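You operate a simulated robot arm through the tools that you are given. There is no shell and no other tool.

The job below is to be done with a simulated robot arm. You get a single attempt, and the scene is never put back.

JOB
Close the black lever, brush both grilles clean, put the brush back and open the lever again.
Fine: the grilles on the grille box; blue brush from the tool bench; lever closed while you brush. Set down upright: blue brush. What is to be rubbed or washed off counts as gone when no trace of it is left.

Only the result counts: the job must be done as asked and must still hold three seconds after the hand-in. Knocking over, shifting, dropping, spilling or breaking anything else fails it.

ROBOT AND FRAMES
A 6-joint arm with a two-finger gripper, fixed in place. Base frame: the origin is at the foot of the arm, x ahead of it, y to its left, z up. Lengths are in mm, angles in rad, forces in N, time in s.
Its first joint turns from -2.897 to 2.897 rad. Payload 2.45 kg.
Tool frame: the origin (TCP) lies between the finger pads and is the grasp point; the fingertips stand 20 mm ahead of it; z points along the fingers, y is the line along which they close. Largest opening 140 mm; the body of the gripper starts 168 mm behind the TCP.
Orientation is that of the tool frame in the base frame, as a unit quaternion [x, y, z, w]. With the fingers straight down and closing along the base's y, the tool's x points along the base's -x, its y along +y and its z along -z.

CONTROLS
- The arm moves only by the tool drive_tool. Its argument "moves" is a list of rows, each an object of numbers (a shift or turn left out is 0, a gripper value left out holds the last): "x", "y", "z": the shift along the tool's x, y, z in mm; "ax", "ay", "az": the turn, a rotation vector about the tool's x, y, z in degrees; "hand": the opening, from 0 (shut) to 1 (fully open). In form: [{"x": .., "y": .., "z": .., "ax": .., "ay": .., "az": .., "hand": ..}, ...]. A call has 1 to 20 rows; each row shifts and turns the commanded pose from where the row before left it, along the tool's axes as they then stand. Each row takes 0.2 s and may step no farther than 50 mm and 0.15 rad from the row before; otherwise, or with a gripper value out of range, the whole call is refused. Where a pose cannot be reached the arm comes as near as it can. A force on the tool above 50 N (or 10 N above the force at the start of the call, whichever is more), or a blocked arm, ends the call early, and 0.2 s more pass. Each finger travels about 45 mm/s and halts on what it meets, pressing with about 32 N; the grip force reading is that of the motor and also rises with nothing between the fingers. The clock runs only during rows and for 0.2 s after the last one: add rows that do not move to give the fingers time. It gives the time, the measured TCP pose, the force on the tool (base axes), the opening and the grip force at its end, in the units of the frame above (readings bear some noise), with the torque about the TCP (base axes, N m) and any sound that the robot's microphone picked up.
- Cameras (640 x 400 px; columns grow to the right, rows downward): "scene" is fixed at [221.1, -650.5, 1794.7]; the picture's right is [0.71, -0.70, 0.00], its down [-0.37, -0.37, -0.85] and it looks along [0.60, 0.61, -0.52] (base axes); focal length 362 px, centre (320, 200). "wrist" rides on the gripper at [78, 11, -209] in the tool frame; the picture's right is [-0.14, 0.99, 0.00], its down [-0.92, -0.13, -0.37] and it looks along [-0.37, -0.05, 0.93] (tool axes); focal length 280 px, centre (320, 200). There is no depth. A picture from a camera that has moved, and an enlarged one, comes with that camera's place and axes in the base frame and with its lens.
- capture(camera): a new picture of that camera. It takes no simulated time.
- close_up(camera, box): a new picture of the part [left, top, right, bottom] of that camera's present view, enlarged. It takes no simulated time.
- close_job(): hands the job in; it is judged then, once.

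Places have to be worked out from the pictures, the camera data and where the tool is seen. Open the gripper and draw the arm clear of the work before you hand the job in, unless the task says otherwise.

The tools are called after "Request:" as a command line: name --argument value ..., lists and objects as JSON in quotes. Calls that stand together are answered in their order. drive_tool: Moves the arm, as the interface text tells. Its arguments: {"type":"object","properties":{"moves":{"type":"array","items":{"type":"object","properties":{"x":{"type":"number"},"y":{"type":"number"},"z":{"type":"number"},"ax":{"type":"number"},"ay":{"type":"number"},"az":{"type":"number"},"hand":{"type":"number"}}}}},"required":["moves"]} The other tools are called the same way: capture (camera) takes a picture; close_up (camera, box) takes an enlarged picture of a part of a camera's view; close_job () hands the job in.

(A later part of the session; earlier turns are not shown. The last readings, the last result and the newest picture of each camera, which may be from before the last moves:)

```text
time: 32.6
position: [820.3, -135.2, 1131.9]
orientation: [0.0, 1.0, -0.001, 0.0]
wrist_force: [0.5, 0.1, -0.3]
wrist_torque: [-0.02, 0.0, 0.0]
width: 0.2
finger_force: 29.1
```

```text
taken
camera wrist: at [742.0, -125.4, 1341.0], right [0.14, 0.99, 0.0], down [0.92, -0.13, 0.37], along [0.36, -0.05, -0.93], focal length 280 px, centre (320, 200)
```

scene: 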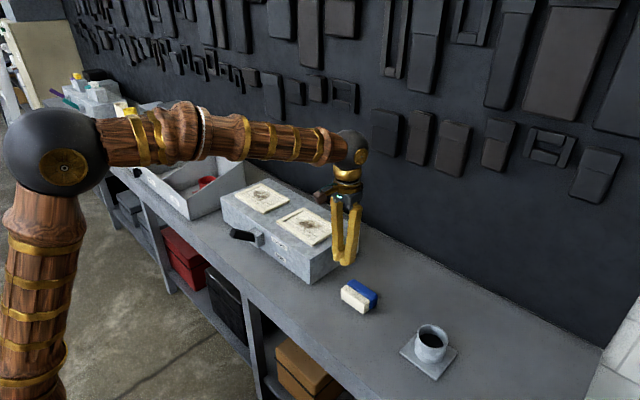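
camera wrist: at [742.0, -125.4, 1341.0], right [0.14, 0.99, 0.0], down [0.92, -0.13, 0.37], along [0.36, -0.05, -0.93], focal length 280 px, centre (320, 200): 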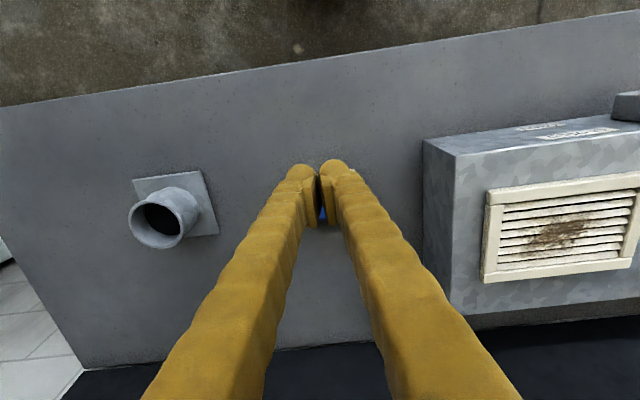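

The brush slipped out of the end grip while lifting and now lies on its side on the bench. I look closely at how it lies before regripping it across its narrow dimension.

Request:
close_up --camera "scene" --box '[320, 260, 400, 330]'

Request:
drive_tool --moves '[{"hand": 1.0}, {"z": 0}, {"z": 0}, {"z": 0}, {"z": 0}, {"z": 0}, {"z": 0}, {"z": 0}]'

Request:
close_up --camera "wrist" --box '[220, 100, 440, 260]'

```text
5.71 times, centred on (360, 295) of scene
camera zoom: at [221.1, -650.5, 1794.7], right [0.71, -0.7, 0.0], down [-0.37, -0.37, -0.85], along [0.6, 0.61, -0.52], focal length 2070 px, centre (91, -343)
```

zoom: 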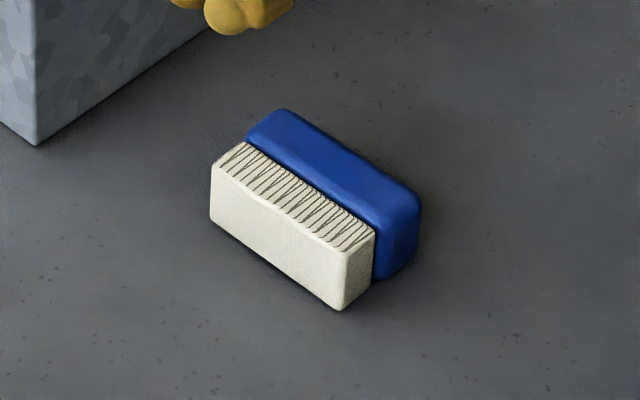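

```text
time: 34.4
position: [820.3, -134.5, 1130.4]
orientation: [0.0, 1.0, 0.0, 0.0]
wrist_force: [-0.8, 0.5, 0.4]
wrist_torque: [0.03, 0.02, 0.0]
width: 140.0
finger_force: 0.1
```

```text
2.50 times, centred on (330, 180) of wrist
camera zoom: at [742.1, -125.4, 1340.6], right [0.14, 0.99, 0.0], down [0.92, -0.13, 0.37], along [0.36, -0.05, -0.93], focal length 701 px, centre (295, 250)
```

zoom: 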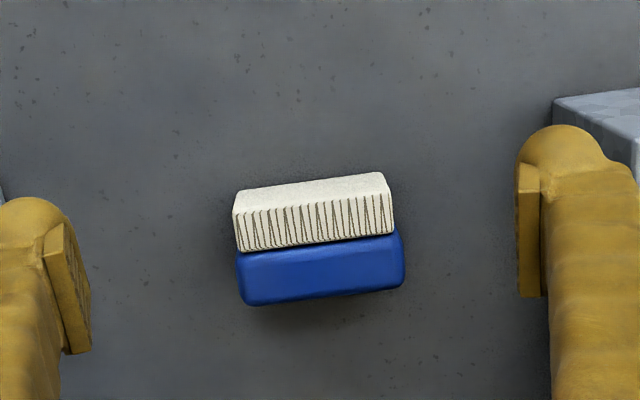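

The brush lies on its side: bristle face toward the robot at x≈877, blue body x 904–941, y -188 to -79, centre about (922, -133.5). I move above the blue part and look before gripping it by the ends to turn it upright.

Request:
drive_tool --moves '[{"x": -34, "y": 0.7}, {"x": -34, "y": 0.7}, {"x": -34, "y": 0.6}, {"z": 45}, {"z": 45}, {"z": 45}, {"z": 25}, {"z": 0}]'

Request:
capture --camera "wrist"

Request:
close_up --camera "scene" --box '[310, 220, 430, 310]'

```text
time: 36.2
position: [922.7, -132.3, 970.9]
orientation: [-0.001, 1.0, 0.0, 0.0]
wrist_force: [0.6, -0.3, 0.2]
wrist_torque: [0.04, 0.02, 0.0]
width: 140.0
finger_force: 0.0
```

```text
taken
camera wrist: at [843.9, -121.8, 1180.5], right [0.14, 0.99, 0.0], down [0.92, -0.13, 0.37], along [0.36, -0.05, -0.93], focal length 280 px, centre (320, 200)
```

wrist: 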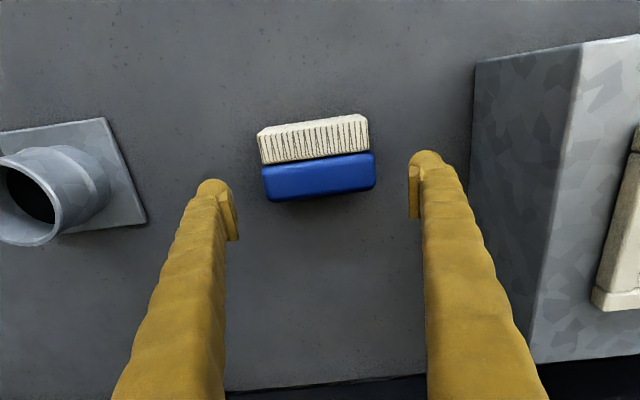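

```text
4.44 times, centred on (370, 265) of scene
camera zoom: at [221.1, -650.5, 1794.7], right [0.71, -0.7, 0.0], down [-0.37, -0.37, -0.85], along [0.6, 0.61, -0.52], focal length 1610 px, centre (98, -89)
```

zoom: 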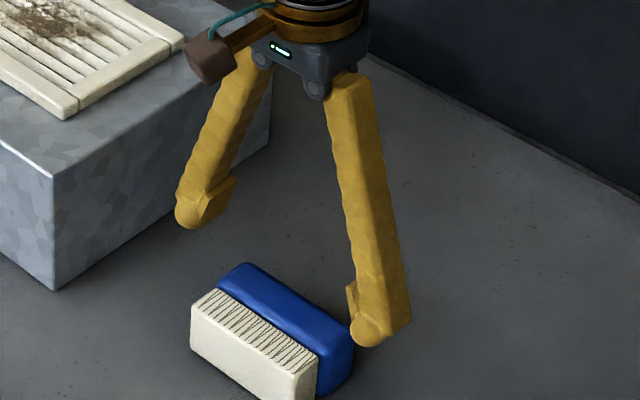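

Alignment is good in x; I shift 1.5 mm in -y, lower to z≈909 and close on the ends, then read the width.

Request:
drive_tool --moves '[{"y": -1.5, "z": 30}, {"z": 32}, {"z": 0}, {"z": 0, "hand": 0.0}, {"z": 0}, {"z": 0}, {"z": 0}, {"z": 0}, {"z": 0}]'

Request:
capture --camera "wrist"

Request:
close_up --camera "scene" --box '[320, 240, 420, 320]'

```text
time: 38.2
position: [922.0, -132.6, 907.6]
orientation: [0.0, 1.0, 0.0, -0.001]
wrist_force: [-0.8, 0.2, 0.1]
wrist_torque: [0.02, 0.0, 0.02]
width: 119.9
finger_force: 31.8
```

```text
taken
camera wrist: at [844.0, -123.5, 1117.0], right [0.14, 0.99, 0.0], down [0.92, -0.13, 0.37], along [0.36, -0.05, -0.93], focal length 280 px, centre (320, 200)
```

wrist: 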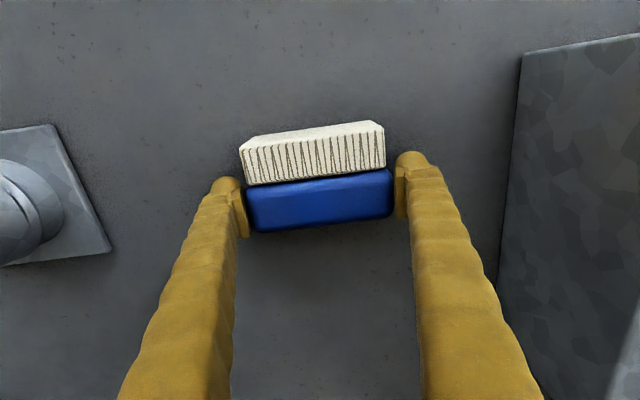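

```text
5.00 times, centred on (370, 280) of scene
camera zoom: at [221.1, -650.5, 1794.7], right [0.71, -0.7, 0.0], down [-0.37, -0.37, -0.85], along [0.6, 0.61, -0.52], focal length 1811 px, centre (70, -200)
```

zoom: 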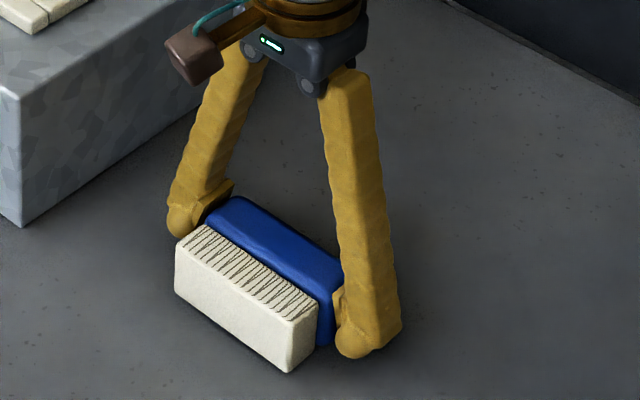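

Held at 119.9 mm. I lift only 2 mm in small steps and watch force and width for slip.

Request:
drive_tool --moves '[{"z": -0.5}, {"z": -0.5}, {"z": -0.5}, {"z": -0.5}, {"z": 0}]'

Request:
close_up --camera "scene" --box '[320, 240, 420, 320]'

```text
time: 39.4
position: [921.2, -131.7, 908.4]
orientation: [0.0, 1.0, 0.0, -0.001]
wrist_force: [-0.6, -0.5, -1.8]
wrist_torque: [0.01, -0.02, 0.0]
width: 119.4
finger_force: 32.0
```

```text
5.00 times, centred on (370, 280) of scene
camera zoom: at [221.1, -650.5, 1794.7], right [0.71, -0.7, 0.0], down [-0.37, -0.37, -0.85], along [0.6, 0.61, -0.52], focal length 1811 px, centre (70, -200)
```

zoom: 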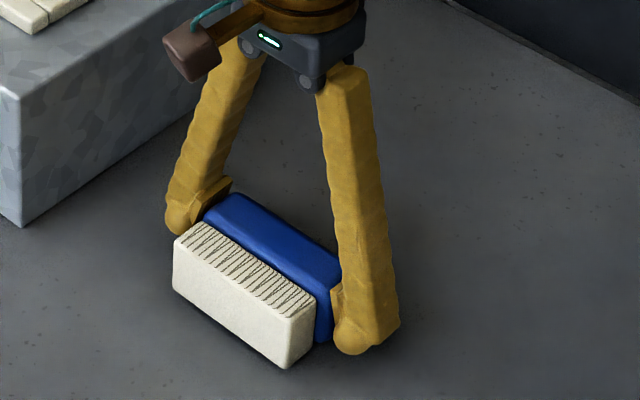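

The grip carries the brush (about 1.8 N). I continue slowly, in 1.5 mm steps.

Request:
drive_tool --moves '[{"z": -1.5}, {"z": -1.5}, {"z": -1.5}, {"z": -1.5}, {"z": -1.5}, {"z": -1.5}, {"z": -1.5}, {"z": -1.5}, {"z": 0}]'

Request:
close_up --camera "scene" --box '[320, 240, 420, 320]'

Request:
capture --camera "wrist"

```text
time: 41.4
position: [922.5, -132.7, 921.3]
orientation: [0.001, 1.0, 0.0, 0.001]
wrist_force: [-0.1, -0.7, -1.5]
wrist_torque: [-0.03, -0.01, -0.01]
width: 119.6
finger_force: 32.3
```

```text
5.00 times, centred on (370, 280) of scene
camera zoom: at [221.1, -650.5, 1794.7], right [0.71, -0.7, 0.0], down [-0.37, -0.37, -0.85], along [0.6, 0.61, -0.52], focal length 1811 px, centre (70, -200)
```

zoom: 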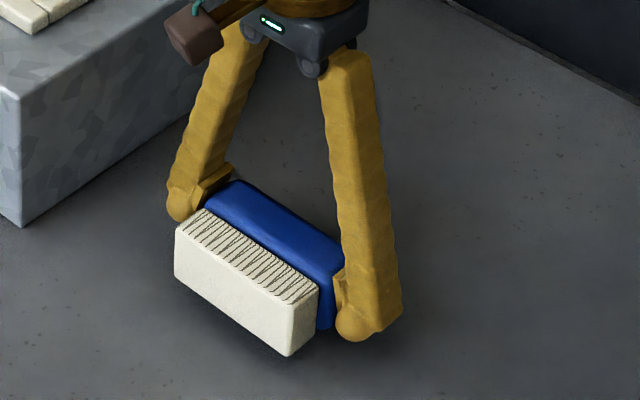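

```text
taken
camera wrist: at [844.2, -122.5, 1131.3], right [0.14, 0.99, 0.0], down [0.92, -0.13, 0.37], along [0.36, -0.05, -0.93], focal length 280 px, centre (320, 200)
```

wrist: 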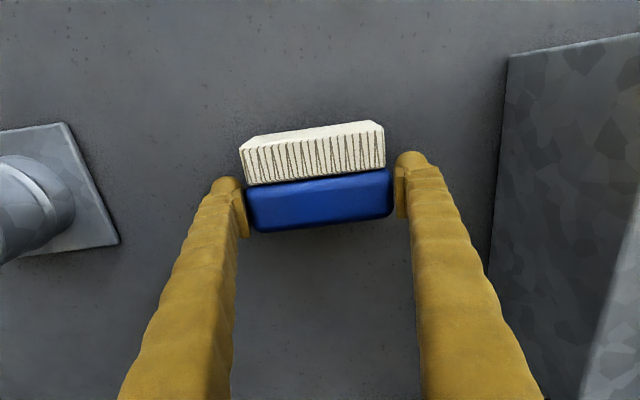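

When lifted slowly the end grip holds, so the earlier loss came from the fast lift. I raise it gently to z≈975 and move back toward the original x before rotating it upright in the air.

Request:
drive_tool --moves '[{"z": -2}, {"z": -4}, {"z": -6}, {"z": -7}, {"z": -7}, {"z": -7}, {"z": -7}, {"x": 3, "z": -6}, {"x": 5, "z": -4}, {"x": 7, "z": -3}, {"x": 8, "z": -1}, {"x": 9}, {"x": 10}, {"x": 10}, {"x": 10}, {"x": 10}, {"x": 8}, {"x": 6}, {"x": 4}, {"x": 2}]'

Request:
capture --camera "scene"

Request:
capture --camera "wrist"

```text
time: 45.6
position: [828.9, -132.6, 974.0]
orientation: [-0.001, 1.0, 0.0, 0.0]
wrist_force: [-0.2, 0.5, -2.0]
wrist_torque: [0.01, -0.03, 0.03]
width: 119.2
finger_force: 31.8
```

```text
taken
```

scene: 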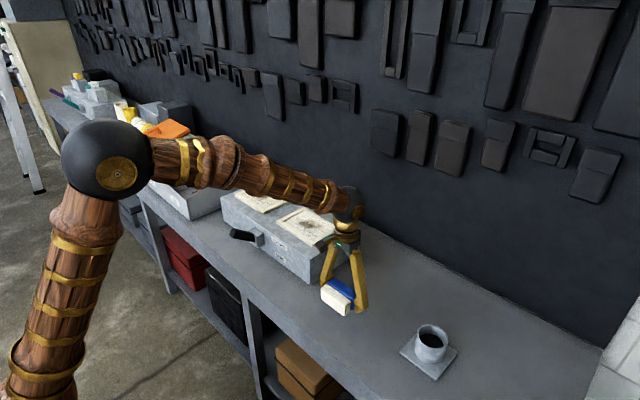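

```text
taken
camera wrist: at [750.8, -121.9, 1184.9], right [0.14, 0.99, 0.0], down [0.92, -0.13, 0.37], along [0.36, -0.05, -0.93], focal length 280 px, centre (320, 200)
```

wrist: 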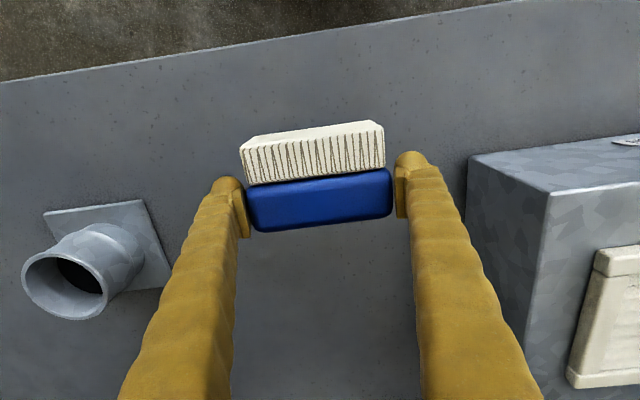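

The brush is steady. I rotate the tool about y in slow steps, first 40°, to turn the bristles downward.

Request:
drive_tool --moves '[{"ay": -1}, {"ay": -2}, {"ay": -3}, {"ay": -4}, {"ay": -5}, {"ay": -5}, {"ay": -5}, {"ay": -5}, {"ay": -4}, {"ay": -3}, {"ay": -2}, {"ay": -1}]'

Request:
capture --camera "scene"

Request:
capture --camera "wrist"

```text
time: 48.2
position: [829.9, -132.5, 975.0]
orientation: [0.001, 0.94, 0.0, 0.342]
wrist_force: [0.1, -0.3, -2.0]
wrist_torque: [-0.02, -0.01, -0.03]
width: 118.7
finger_force: 32.4
```

```text
taken
```

scene: 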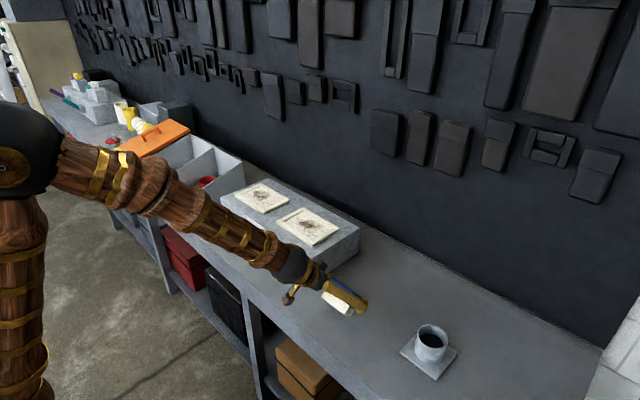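

```text
taken
camera wrist: at [635.9, -122.0, 1086.0], right [0.11, 0.99, 0.09], down [0.47, -0.13, 0.87], along [0.88, -0.05, -0.48], focal length 280 px, centre (320, 200)
```

wrist: 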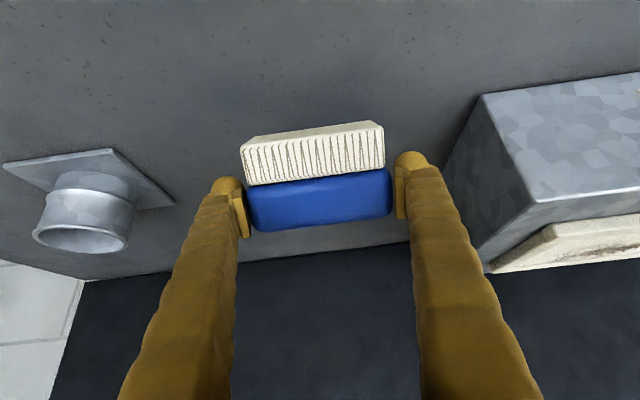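

Works as planned: brush rotates with the tool. I continue another 45°.

Request:
drive_tool --moves '[{"ay": -1}, {"ay": -2}, {"ay": -3}, {"ay": -4}, {"ay": -5}, {"ay": -5}, {"ay": -5}, {"ay": -5}, {"ay": -5}, {"ay": -4}, {"ay": -3}, {"ay": -2}, {"ay": -1}]'

Request:
capture --camera "scene"

Request:
close_up --camera "scene" --box '[270, 240, 390, 340]'

Request:
capture --camera "wrist"

```text
time: 51.0
position: [836.1, -154.9, 1000.9]
orientation: [0.005, 0.752, 0.016, 0.659]
wrist_force: [0.3, -0.3, -1.9]
wrist_torque: [-0.02, 0.02, -0.02]
width: 118.6
finger_force: 31.6
out of reach, approached as far as the arm can: row 9, 10, 11, 12
```

```text
taken
```

scene: 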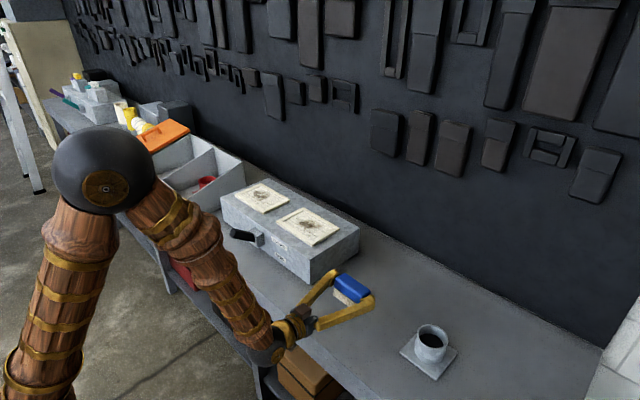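

```text
4.00 times, centred on (330, 290) of scene
camera zoom: at [221.1, -650.5, 1794.7], right [0.71, -0.7, 0.0], down [-0.37, -0.37, -0.85], along [0.6, 0.61, -0.52], focal length 1449 px, centre (280, -160)
```

zoom: 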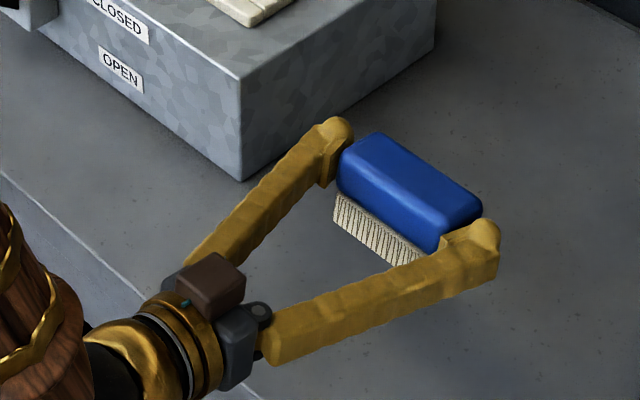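

```text
taken
camera wrist: at [619.2, -146.5, 953.5], right [0.0, 0.99, 0.17], down [-0.24, -0.16, 0.96], along [0.97, -0.04, 0.24], focal length 280 px, centre (320, 200)
```

wrist: 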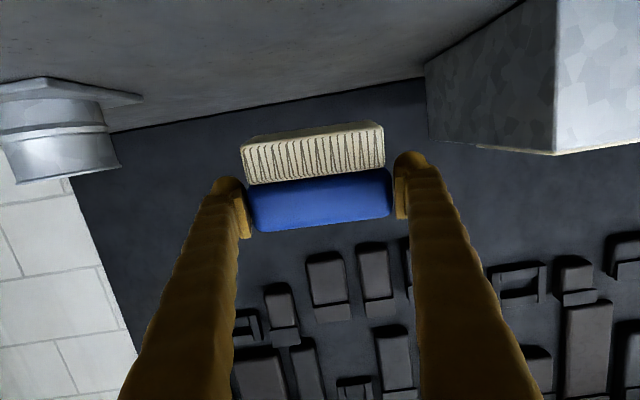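

The tool is tilted 82° with the brush nearly upright (about 8° off), but this pose is at the reach limit. I ease the tilt slightly and move forward and down in slow steps toward the table.

Request:
drive_tool --moves '[{"ay": 1}, {"ay": 2}, {"ay": 1, "z": 2}, {"z": 4, "x": 2}, {"z": 5, "x": 4}, {"z": 5, "x": 5}, {"z": 5, "x": 6}, {"z": 5, "x": 6}, {"z": 4, "x": 6}, {"z": 2, "x": 4}, {"x": 2}]'

Request:
close_up --camera "scene" --box '[270, 240, 390, 340]'

```text
time: 53.4
position: [861.1, -153.0, 962.2]
orientation: [0.005, 0.775, 0.019, 0.632]
wrist_force: [0.6, -0.2, -1.1]
wrist_torque: [-0.05, -0.01, -0.01]
width: 118.1
finger_force: 31.4
```

```text
4.00 times, centred on (330, 290) of scene
camera zoom: at [221.1, -650.5, 1794.7], right [0.71, -0.7, 0.0], down [-0.37, -0.37, -0.85], along [0.6, 0.61, -0.52], focal length 1449 px, centre (280, -160)
```

zoom: 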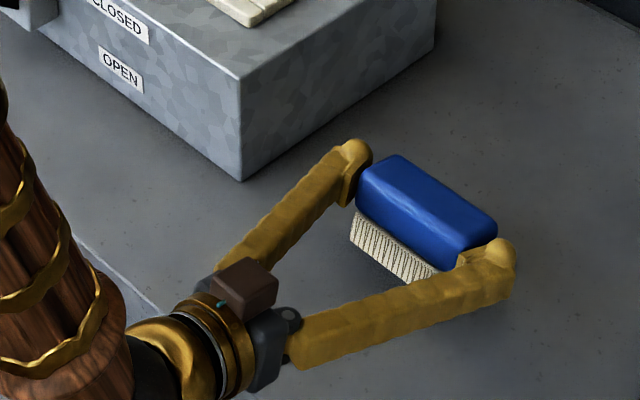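

Still within reach at 78° tilt. I lower another 24 mm slowly.

Request:
drive_tool --moves '[{"x": 2, "z": 1}, {"x": 4, "z": 1}, {"x": 5, "z": 1}, {"x": 5, "z": 1}, {"x": 4, "z": 1}, {"x": 3}, {"x": 1}]'

Request:
close_up --camera "scene" --box '[270, 240, 390, 340]'

Request:
capture --camera "wrist"

```text
time: 55.0
position: [866.7, -159.6, 946.1]
orientation: [0.007, 0.775, 0.019, 0.631]
wrist_force: [0.7, 1.3, -1.8]
wrist_torque: [0.01, -0.01, 0.01]
width: 118.2
finger_force: 31.9
out of reach, approached as far as the arm can: row 3, 4, 6
```

```text
4.00 times, centred on (330, 290) of scene
camera zoom: at [221.1, -650.5, 1794.7], right [0.71, -0.7, 0.0], down [-0.37, -0.37, -0.85], along [0.6, 0.61, -0.52], focal length 1449 px, centre (280, -160)
```

zoom: 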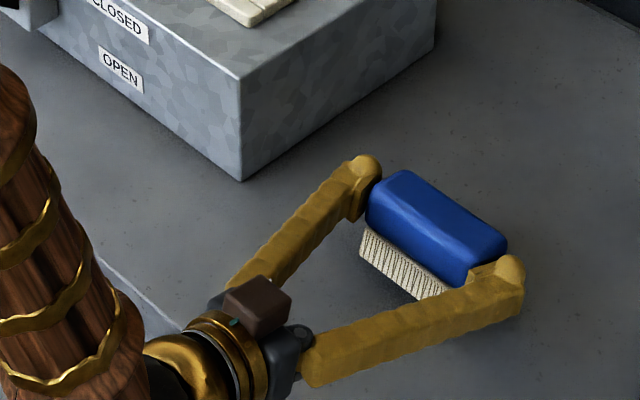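

```text
taken
camera wrist: at [645.0, -152.8, 914.1], right [0.01, 0.98, 0.17], down [-0.17, -0.17, 0.97], along [0.99, -0.04, 0.17], focal length 280 px, centre (320, 200)
```

wrist: 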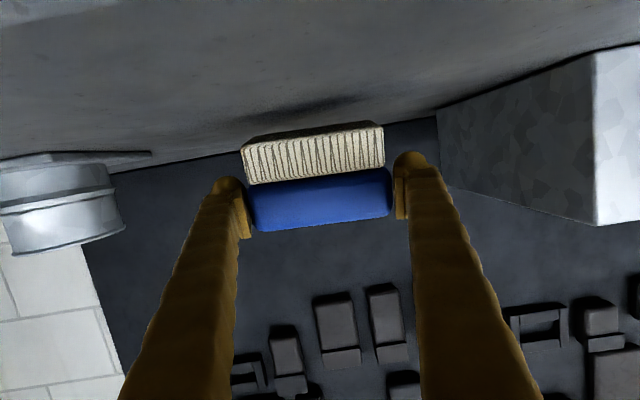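

Reach limit again; I ease the tilt by 3–4° and move forward while lowering to just above contact.

Request:
drive_tool --moves '[{"ay": 1, "z": 2}, {"ay": 1.5, "z": 4}, {"ay": 1, "z": 5}, {"z": 5, "x": 2}, {"z": 4, "x": 3}, {"z": 2, "x": 3}, {"x": 1}]'

Request:
close_up --camera "scene" --box '[270, 240, 390, 340]'

```text
time: 56.6
position: [883.8, -159.3, 933.8]
orientation: [0.004, 0.793, 0.015, 0.609]
wrist_force: [-5.8, 6.7, 23.3]
wrist_torque: [-0.84, 0.17, -0.15]
width: 118.1
finger_force: 31.8
```

```text
4.00 times, centred on (330, 290) of scene
camera zoom: at [221.1, -650.5, 1794.7], right [0.71, -0.7, 0.0], down [-0.37, -0.37, -0.85], along [0.6, 0.61, -0.52], focal length 1449 px, centre (280, -160)
```

zoom: 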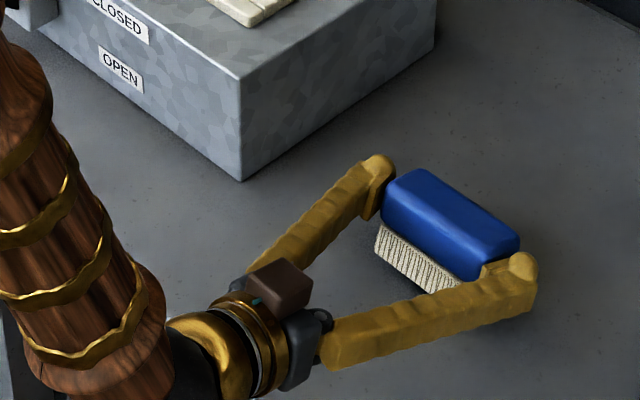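

Contact with the table (23 N). I relieve a little and open the fingers gradually so the brush settles onto its bristles.

Request:
drive_tool --moves '[{"x": -0.5}, {"x": 0, "hand": 0.85}, {"hand": 0.87}, {"hand": 0.89}, {"hand": 0.92}, {"hand": 0.96}, {"hand": 1.0}, {"x": 0}]'

Request:
close_up --camera "scene" --box '[270, 240, 390, 340]'

Request:
capture --camera "wrist"

```text
time: 58.4
position: [883.1, -159.4, 933.5]
orientation: [0.004, 0.793, 0.015, 0.609]
wrist_force: [-0.1, -0.8, -0.4]
wrist_torque: [0.01, -0.01, 0.02]
width: 140.1
finger_force: 0.0
```

```text
4.00 times, centred on (330, 290) of scene
camera zoom: at [221.1, -650.5, 1794.7], right [0.71, -0.7, 0.0], down [-0.37, -0.37, -0.85], along [0.6, 0.61, -0.52], focal length 1449 px, centre (280, -160)
```

zoom: 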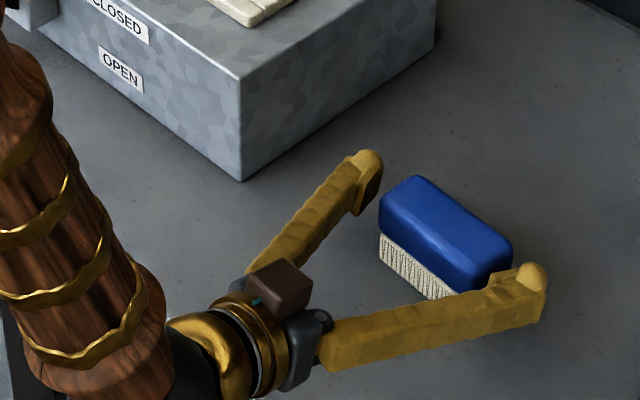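

```text
taken
camera wrist: at [662.0, -151.5, 912.8], right [0.02, 0.99, 0.16], down [-0.12, -0.16, 0.98], along [0.99, -0.04, 0.11], focal length 280 px, centre (320, 200)
```

wrist: 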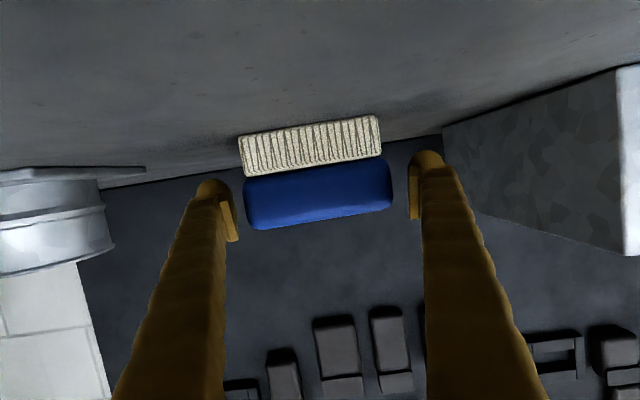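

The brush now stands upright on its bristles. I back the open fingers out along the tool axis.

Request:
drive_tool --moves '[{"z": -10}, {"z": -20}, {"z": -30}, {"z": -30}, {"z": -20}, {"x": -20}, {"x": -30, "ay": 4}, {"x": -30, "ay": 6}, {"x": -20, "ay": 8}, {"ay": 8}, {"ay": 8}, {"ay": 8}, {"ay": 8}, {"ay": 8}, {"ay": 8}, {"ay": 8}]'

Request:
capture --camera "scene"

Request:
capture --camera "wrist"

```text
time: 61.8
position: [808.4, -159.1, 1057.3]
orientation: [-0.011, 0.999, 0.018, 0.036]
wrist_force: [-1.3, -0.7, -0.3]
wrist_torque: [0.01, -0.04, -0.01]
width: 139.7
finger_force: 0.1
out of reach, approached as far as the arm can: row 11
```

```text
taken
```

scene: 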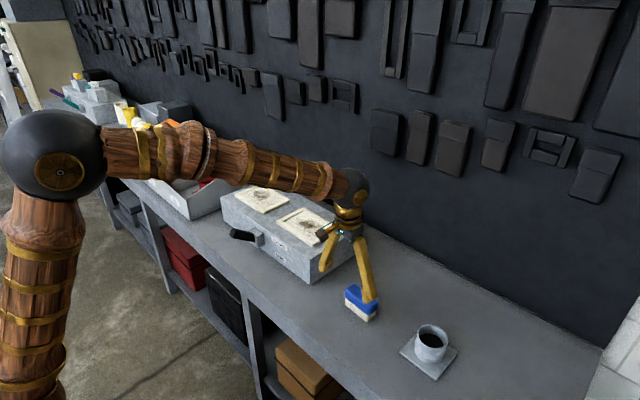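

```text
taken
camera wrist: at [716.4, -158.5, 1260.9], right [0.12, 0.99, 0.05], down [0.89, -0.12, 0.43], along [0.43, -0.01, -0.9], focal length 280 px, centre (320, 200)
```

wrist: 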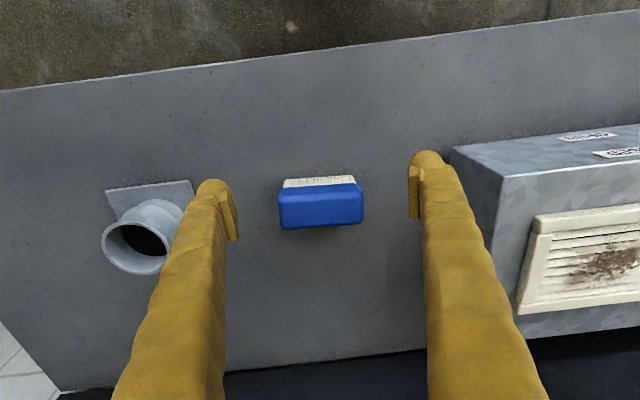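

The brush stands upright at about (876, -162). I straighten the tool to vertical and turn it 90° about its axis, so I can grip the brush across its narrow sides.

Request:
drive_tool --moves '[{"ay": 4.1}, {"ax": 2.1}, {"az": 1.3}, {"az": 8}, {"az": 8}, {"az": 8}, {"az": 8}, {"az": 8}, {"az": 8}, {"az": 8}, {"az": 8}, {"az": 8}, {"az": 8}, {"az": 8}, {"az": 2}, {"az": 0}]'

Request:
capture --camera "wrist"

Request:
capture --camera "scene"

```text
time: 65.2
position: [810.2, -159.2, 1056.2]
orientation: [0.708, 0.707, 0.001, 0.0]
wrist_force: [0.4, 0.0, -0.4]
wrist_torque: [0.0, -0.03, 0.0]
width: 140.0
finger_force: 0.0
```

```text
taken
camera wrist: at [820.3, -82.4, 1266.0], right [0.99, -0.14, 0.0], down [-0.13, -0.92, 0.37], along [-0.05, -0.36, -0.93], focal length 280 px, centre (320, 200)
```

wrist: 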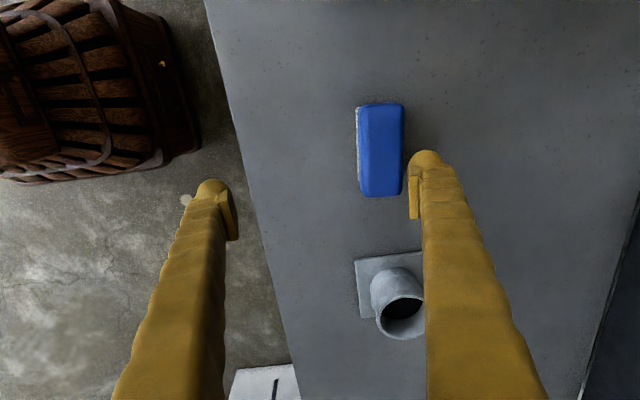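

```text
taken
```

scene: 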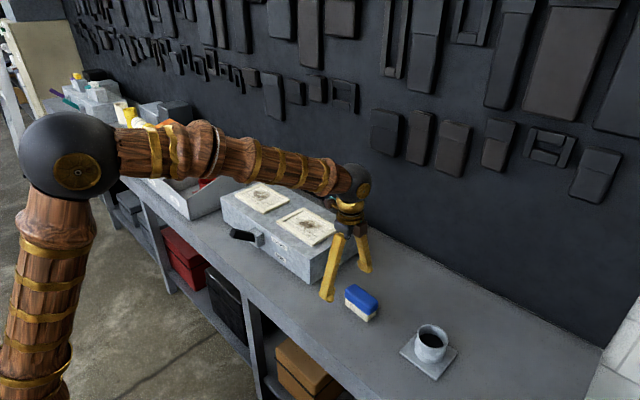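

The turn worked (tool closes along x now). I zoom on the brush for its exact position and yaw.

Request:
close_up --camera "wrist" --box '[310, 70, 470, 220]'

```text
2.67 times, centred on (390, 145) of wrist
camera zoom: at [820.3, -82.4, 1266.0], right [0.99, -0.14, 0.0], down [-0.13, -0.92, 0.37], along [-0.05, -0.36, -0.93], focal length 748 px, centre (133, 347)
```

zoom: 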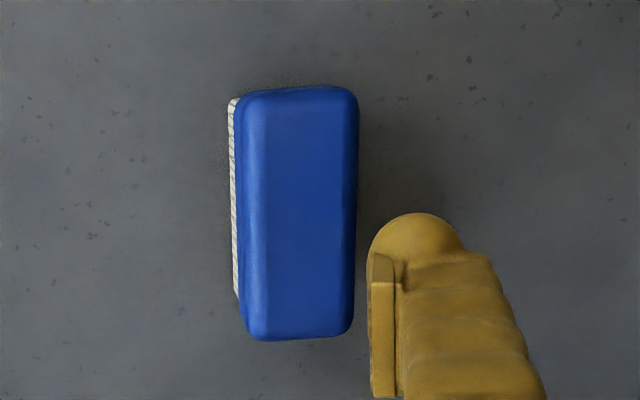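

I cross-check the brush position in the scene view.

Request:
close_up --camera "scene" --box '[320, 270, 400, 330]'

```text
6.67 times, centred on (360, 300) of scene
camera zoom: at [221.1, -650.5, 1794.7], right [0.71, -0.7, 0.0], down [-0.37, -0.37, -0.85], along [0.6, 0.61, -0.52], focal length 2415 px, centre (53, -467)
```

zoom: 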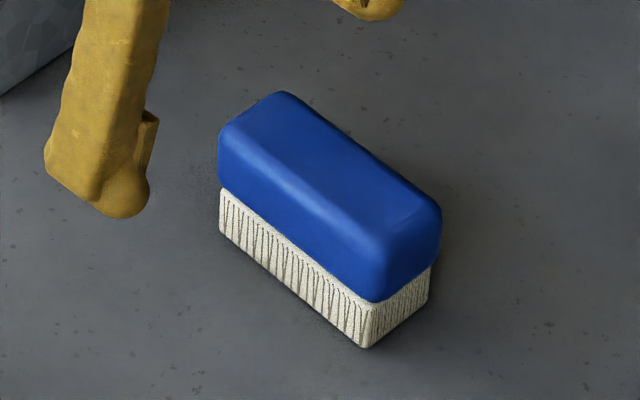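

Both views agree: brush centre about (883, -162), yaw ≈ 3° (its +y end toward +x). I move above it, match the yaw, and check.

Request:
drive_tool --moves '[{"y": 37, "x": -1.5}, {"y": 36.5, "x": -1.5}, {"az": 3}, {"z": 40}, {"z": 38}, {"z": 0}]'

Request:
capture --camera "wrist"

Request:
close_up --camera "scene" --box '[310, 230, 410, 330]'

```text
time: 66.6
position: [883.8, -161.5, 978.3]
orientation: [0.725, 0.688, 0.001, 0.0]
wrist_force: [0.4, -0.1, 0.1]
wrist_torque: [0.03, 0.01, 0.03]
width: 139.8
finger_force: 0.0
```

```text
taken
camera wrist: at [898.5, -84.0, 1188.7], right [0.98, -0.19, 0.0], down [-0.18, -0.91, 0.37], along [-0.07, -0.36, -0.93], focal length 280 px, centre (320, 200)
```

wrist: 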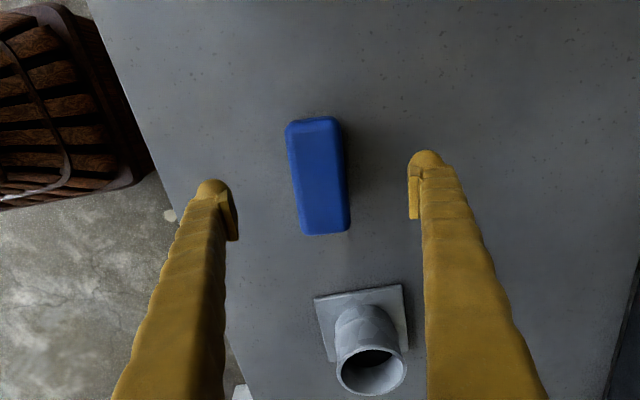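

```text
4.00 times, centred on (360, 280) of scene
camera zoom: at [221.1, -650.5, 1794.7], right [0.71, -0.7, 0.0], down [-0.37, -0.37, -0.85], along [0.6, 0.61, -0.52], focal length 1449 px, centre (160, -120)
```

zoom: 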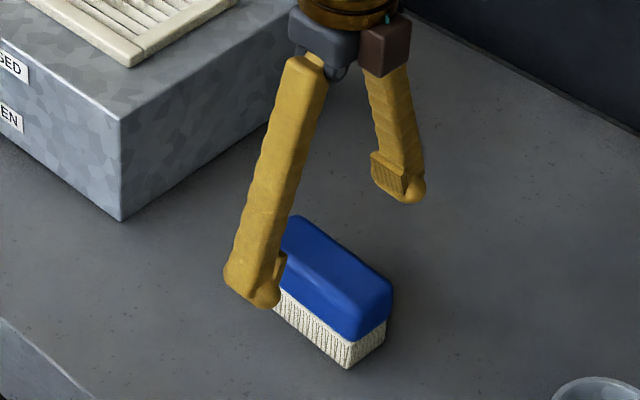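

Centred well. I descend to z≈928 and close across the narrow sides.

Request:
drive_tool --moves '[{"z": 25}, {"z": 25}, {"z": 0, "hand": 0.5}, {"z": 0}, {"z": 0}, {"z": 0}, {"z": 0, "hand": 0.0}, {"z": 0}, {"z": 0}, {"z": 0}, {"z": 0}]'

Request:
capture --camera "wrist"

Request:
close_up --camera "scene" --box '[310, 230, 410, 330]'

```text
time: 69.0
position: [883.6, -161.2, 928.2]
orientation: [0.725, 0.688, 0.001, 0.0]
wrist_force: [0.5, -0.5, 0.8]
wrist_torque: [-0.02, 0.05, -0.04]
width: 50.0
finger_force: 31.6
```

```text
taken
camera wrist: at [898.0, -84.7, 1137.8], right [0.98, -0.19, 0.0], down [-0.18, -0.91, 0.37], along [-0.07, -0.36, -0.93], focal length 280 px, centre (320, 200)
```

wrist: 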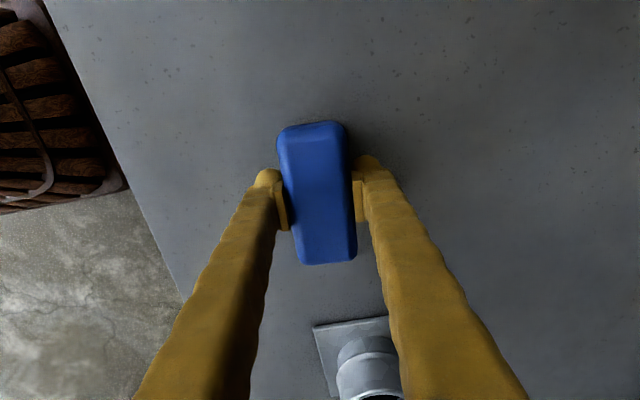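

```text
4.00 times, centred on (360, 280) of scene
camera zoom: at [221.1, -650.5, 1794.7], right [0.71, -0.7, 0.0], down [-0.37, -0.37, -0.85], along [0.6, 0.61, -0.52], focal length 1449 px, centre (160, -120)
```

zoom: 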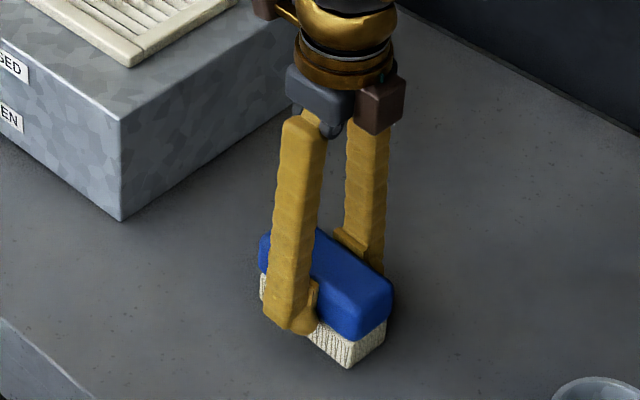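

Gripped at 50 mm width. I lift very gently and verify that the brush follows.

Request:
drive_tool --moves '[{"z": -0.5}, {"z": -1}, {"z": -2}, {"z": -3}, {"z": -4}, {"z": -4}, {"z": -4}, {"z": -3}, {"z": -1}, {"z": 0}]'

Request:
capture --camera "wrist"

Request:
close_up --camera "scene" --box '[310, 230, 410, 330]'

```text
time: 71.2
position: [883.5, -162.6, 951.4]
orientation: [0.725, 0.688, 0.001, 0.0]
wrist_force: [0.5, 0.1, -2.5]
wrist_torque: [0.0, 0.02, -0.03]
width: 49.9
finger_force: 32.0
```

```text
taken
camera wrist: at [897.8, -85.2, 1161.0], right [0.98, -0.19, 0.0], down [-0.18, -0.91, 0.37], along [-0.07, -0.36, -0.93], focal length 280 px, centre (320, 200)
```

wrist: 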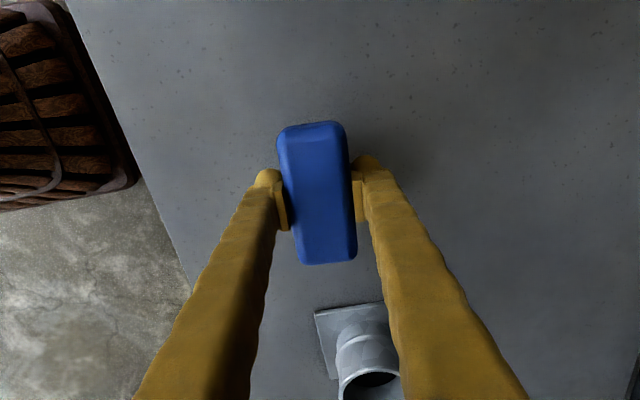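

```text
4.00 times, centred on (360, 280) of scene
camera zoom: at [221.1, -650.5, 1794.7], right [0.71, -0.7, 0.0], down [-0.37, -0.37, -0.85], along [0.6, 0.61, -0.52], focal length 1449 px, centre (160, -120)
```

zoom: 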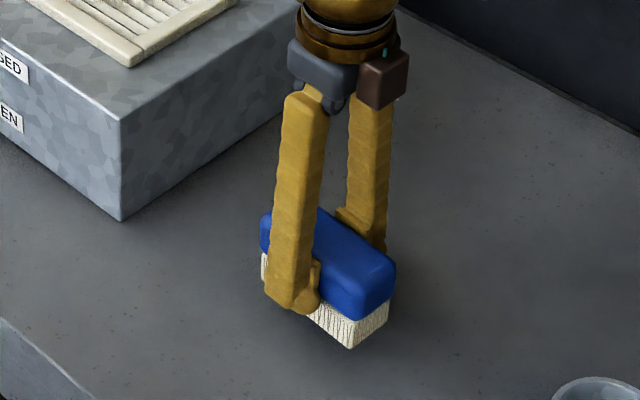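

The brush follows the gripper. I raise it smoothly to z≈1110.

Request:
drive_tool --moves '[{"z": -2}, {"z": -4}, {"z": -6}, {"z": -8}, {"z": -10}, {"z": -12}, {"z": -12}, {"z": -12}, {"z": -12}, {"z": -12}, {"z": -12}, {"z": -12}, {"z": -12}, {"z": -11}, {"z": -9}, {"z": -7}, {"z": -4}, {"z": -2}, {"z": 0}]'

Request:
capture --camera "scene"

```text
time: 75.2
position: [882.5, -162.4, 1110.0]
orientation: [0.725, 0.688, 0.001, 0.0]
wrist_force: [-0.3, -0.2, -1.7]
wrist_torque: [0.0, 0.0, 0.0]
width: 50.0
finger_force: 32.1
```

```text
taken
```

scene: 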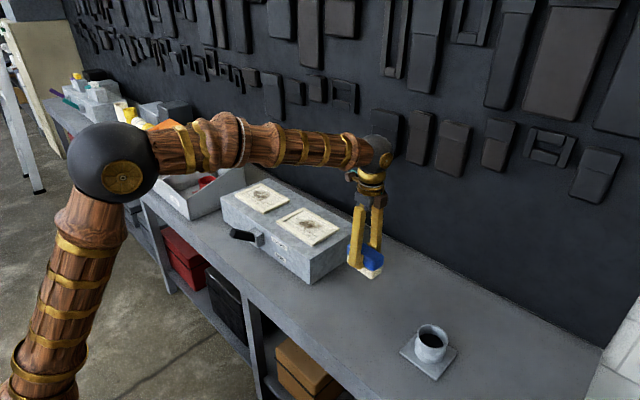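

Next I carry the brush smoothly toward the right grille, undoing the 3° yaw so it is parallel to the slats.

Request:
drive_tool --moves '[{"az": -1}, {"az": -2}, {"x": 3, "y": 0.7}, {"x": 6, "y": 1.4}, {"x": 9, "y": 2.1}, {"x": 12, "y": 2.8}, {"x": 14, "y": 3.2}, {"x": 15, "y": 3.5}, {"x": 15, "y": 3.5}, {"x": 15, "y": 3.5}, {"x": 15, "y": 3.5}, {"x": 15, "y": 3.5}, {"x": 15, "y": 3.5}, {"x": 15, "y": 3.5}, {"x": 15, "y": 3.5}, {"x": 15, "y": 3.5}, {"x": 12, "y": 2.8}, {"x": 9, "y": 2.1}, {"x": 5, "y": 1.2}, {"x": 2, "y": 0.5}]'

Request:
capture --camera "wrist"

```text
time: 79.4
position: [932.0, 45.4, 1111.8]
orientation: [0.707, 0.707, 0.001, 0.0]
wrist_force: [0.6, 0.1, -0.9]
wrist_torque: [0.03, 0.05, 0.01]
width: 50.1
finger_force: 32.2
```

```text
taken
camera wrist: at [941.9, 122.1, 1320.9], right [0.99, -0.14, 0.0], down [-0.13, -0.92, 0.37], along [-0.05, -0.36, -0.93], focal length 280 px, centre (320, 200)
```

wrist: 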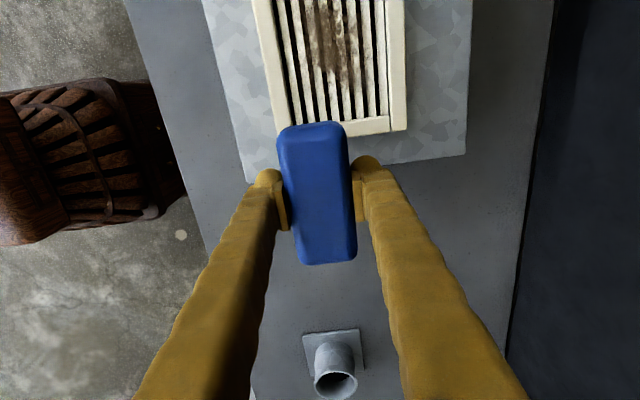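

I continue to above the right grille's centre (958, 162).

Request:
drive_tool --moves '[{"x": 3, "y": 0.6}, {"x": 6, "y": 1.3}, {"x": 9, "y": 2}, {"x": 12, "y": 2.7}, {"x": 14, "y": 3.1}, {"x": 15, "y": 3.4}, {"x": 15, "y": 3.4}, {"x": 14, "y": 3.1}, {"x": 12, "y": 2.6}, {"x": 9, "y": 2}, {"x": 5, "y": 1.2}, {"x": 2.6, "y": 0.6}, {"x": 0}]'

Request:
capture --camera "wrist"

Request:
close_up --camera "scene" --box '[240, 150, 380, 260]'

```text
time: 82.2
position: [956.7, 161.4, 1110.3]
orientation: [0.707, 0.707, 0.001, 0.001]
wrist_force: [-0.3, -0.1, -1.8]
wrist_torque: [-0.01, 0.01, 0.01]
width: 49.8
finger_force: 32.2
```

```text
taken
camera wrist: at [967.5, 238.3, 1320.2], right [0.99, -0.14, 0.0], down [-0.13, -0.92, 0.37], along [-0.05, -0.36, -0.93], focal length 280 px, centre (320, 200)
```

wrist: 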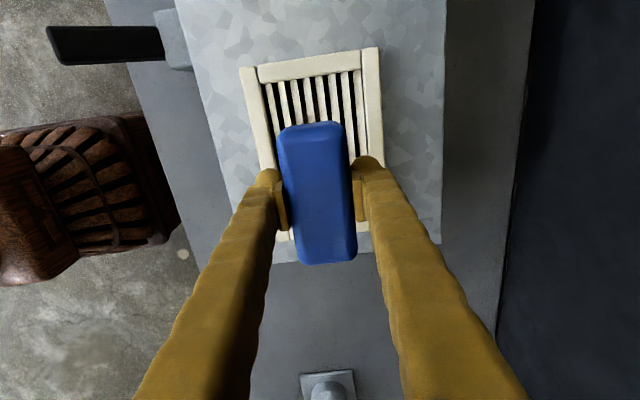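

```text
3.64 times, centred on (310, 205) of scene
camera zoom: at [221.1, -650.5, 1794.7], right [0.71, -0.7, 0.0], down [-0.37, -0.37, -0.85], along [0.6, 0.61, -0.52], focal length 1317 px, centre (356, 182)
```

zoom: 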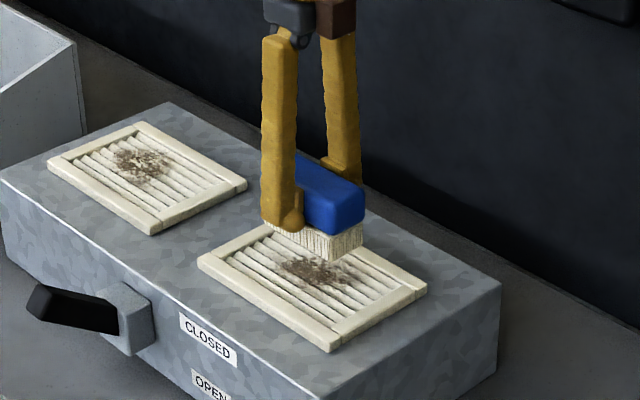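

The lever is still closed and the brush is over the right grille's opening. I lower to just above the slats, then feel for contact in small steps.

Request:
drive_tool --moves '[{"y": 0.5, "z": 2}, {"y": 0.5, "z": 4}, {"z": 6}, {"z": 8}, {"z": 8}, {"z": 7}, {"z": 5}, {"z": 3}, {"z": 2}, {"z": 1}, {"z": 0}]'

Request:
close_up --camera "scene" --box '[240, 150, 380, 260]'

```text
time: 84.6
position: [959.2, 160.9, 1064.0]
orientation: [0.707, 0.707, 0.001, 0.0]
wrist_force: [0.0, -0.1, -1.8]
wrist_torque: [0.02, -0.02, 0.0]
width: 49.9
finger_force: 31.5
```

```text
3.64 times, centred on (310, 205) of scene
camera zoom: at [221.1, -650.5, 1794.7], right [0.71, -0.7, 0.0], down [-0.37, -0.37, -0.85], along [0.6, 0.61, -0.52], focal length 1317 px, centre (356, 182)
```

zoom: 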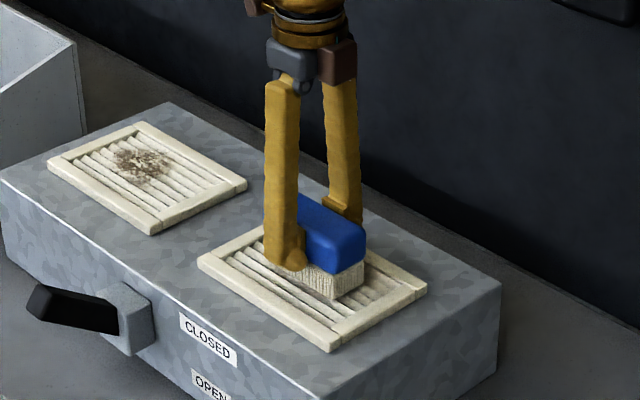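

About 10 mm above the slats now. I lower in 1 mm steps and watch the vertical force.

Request:
drive_tool --moves '[{"z": 1}, {"z": 1}, {"z": 1}, {"z": 1}, {"z": 1}, {"z": 0}]'

```text
time: 86.0
position: [958.9, 161.3, 1060.3]
orientation: [0.708, 0.707, 0.003, 0.001]
wrist_force: [10.8, 2.7, 36.4]
wrist_torque: [-0.09, 0.12, -0.01]
width: 50.3
finger_force: 32.0
```

Contact: 36 N upward at z≈1060. I back off about 1 mm for a light pressure.

Request:
drive_tool --moves '[{"z": -1.0}, {"z": 0}]'

Request:
close_up --camera "scene" --box '[270, 190, 350, 250]'

```text
time: 86.6
position: [958.1, 161.2, 1059.7]
orientation: [0.707, 0.707, 0.0, 0.001]
wrist_force: [8.7, -2.8, 25.4]
wrist_torque: [0.08, 0.06, -0.01]
width: 50.5
finger_force: 32.4
```

```text
6.67 times, centred on (310, 220) of scene
camera zoom: at [221.1, -650.5, 1794.7], right [0.71, -0.7, 0.0], down [-0.37, -0.37, -0.85], along [0.6, 0.61, -0.52], focal length 2415 px, centre (387, 67)
```

zoom: 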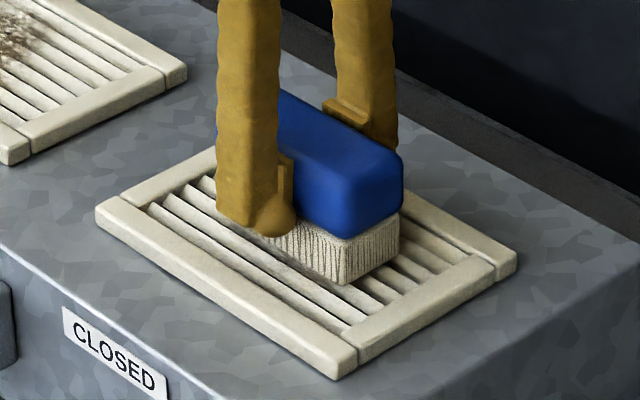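

Stiffness is about 11 N/mm; I back off another 1.3 mm and make a small trial stroke along the slats.

Request:
drive_tool --moves '[{"z": -1.3}, {"x": 2}, {"x": 4}, {"x": 5}, {"x": 5}, {"x": 5}, {"x": 4}, {"x": 2}, {"x": 0}]'

Request:
close_up --camera "scene" --box '[270, 180, 360, 250]'

Request:
capture --camera "wrist"

```text
time: 88.6
position: [957.9, 188.0, 1062.2]
orientation: [0.707, 0.707, 0.0, 0.0]
wrist_force: [-0.7, 0.3, -2.2]
wrist_torque: [0.0, 0.01, -0.02]
width: 49.8
finger_force: 32.0
```

```text
5.71 times, centred on (315, 215) of scene
camera zoom: at [221.1, -650.5, 1794.7], right [0.71, -0.7, 0.0], down [-0.37, -0.37, -0.85], along [0.6, 0.61, -0.52], focal length 2070 px, centre (349, 114)
```

zoom: 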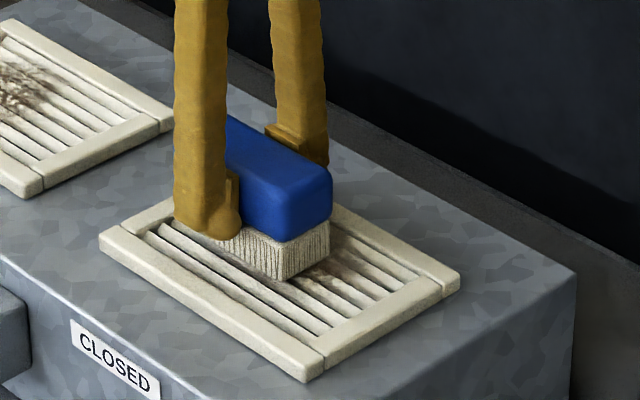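

```text
taken
camera wrist: at [968.5, 265.6, 1271.7], right [0.99, -0.14, 0.0], down [-0.13, -0.92, 0.37], along [-0.05, -0.36, -0.93], focal length 280 px, centre (320, 200)
```

wrist: 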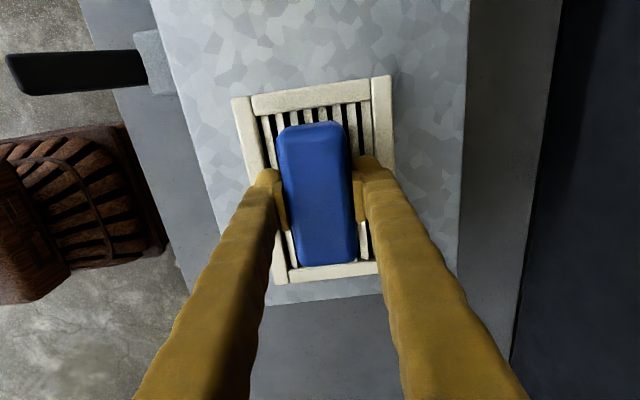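

At this height contact is lost. I lower 1 mm and sweep back in -y.

Request:
drive_tool --moves '[{"z": 0.5}, {"z": 0.5}, {"x": -2}, {"x": -4}, {"x": -5}, {"x": -5}, {"x": -6}]'

Request:
close_up --camera "scene" --box '[270, 180, 360, 250]'

```text
time: 90.2
position: [959.8, 165.6, 1060.3]
orientation: [0.707, 0.707, 0.002, 0.0]
wrist_force: [-0.7, 0.4, -1.7]
wrist_torque: [0.03, 0.02, -0.03]
width: 49.7
finger_force: 32.3
```

```text
5.71 times, centred on (315, 215) of scene
camera zoom: at [221.1, -650.5, 1794.7], right [0.71, -0.7, 0.0], down [-0.37, -0.37, -0.85], along [0.6, 0.61, -0.52], focal length 2070 px, centre (349, 114)
```

zoom: 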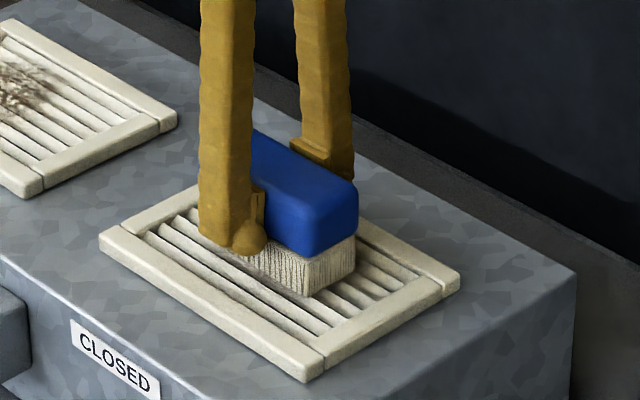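

Still only the brush's weight on the sensor. I lower 1 mm more and read again.

Request:
drive_tool --moves '[{"z": 0.5}, {"z": 0.5}, {"z": 0}]'

```text
time: 91.0
position: [960.1, 165.2, 1060.3]
orientation: [0.707, 0.707, 0.002, 0.001]
wrist_force: [3.7, 0.4, 9.1]
wrist_torque: [-0.07, 0.12, 0.0]
width: 50.2
finger_force: 32.6
```

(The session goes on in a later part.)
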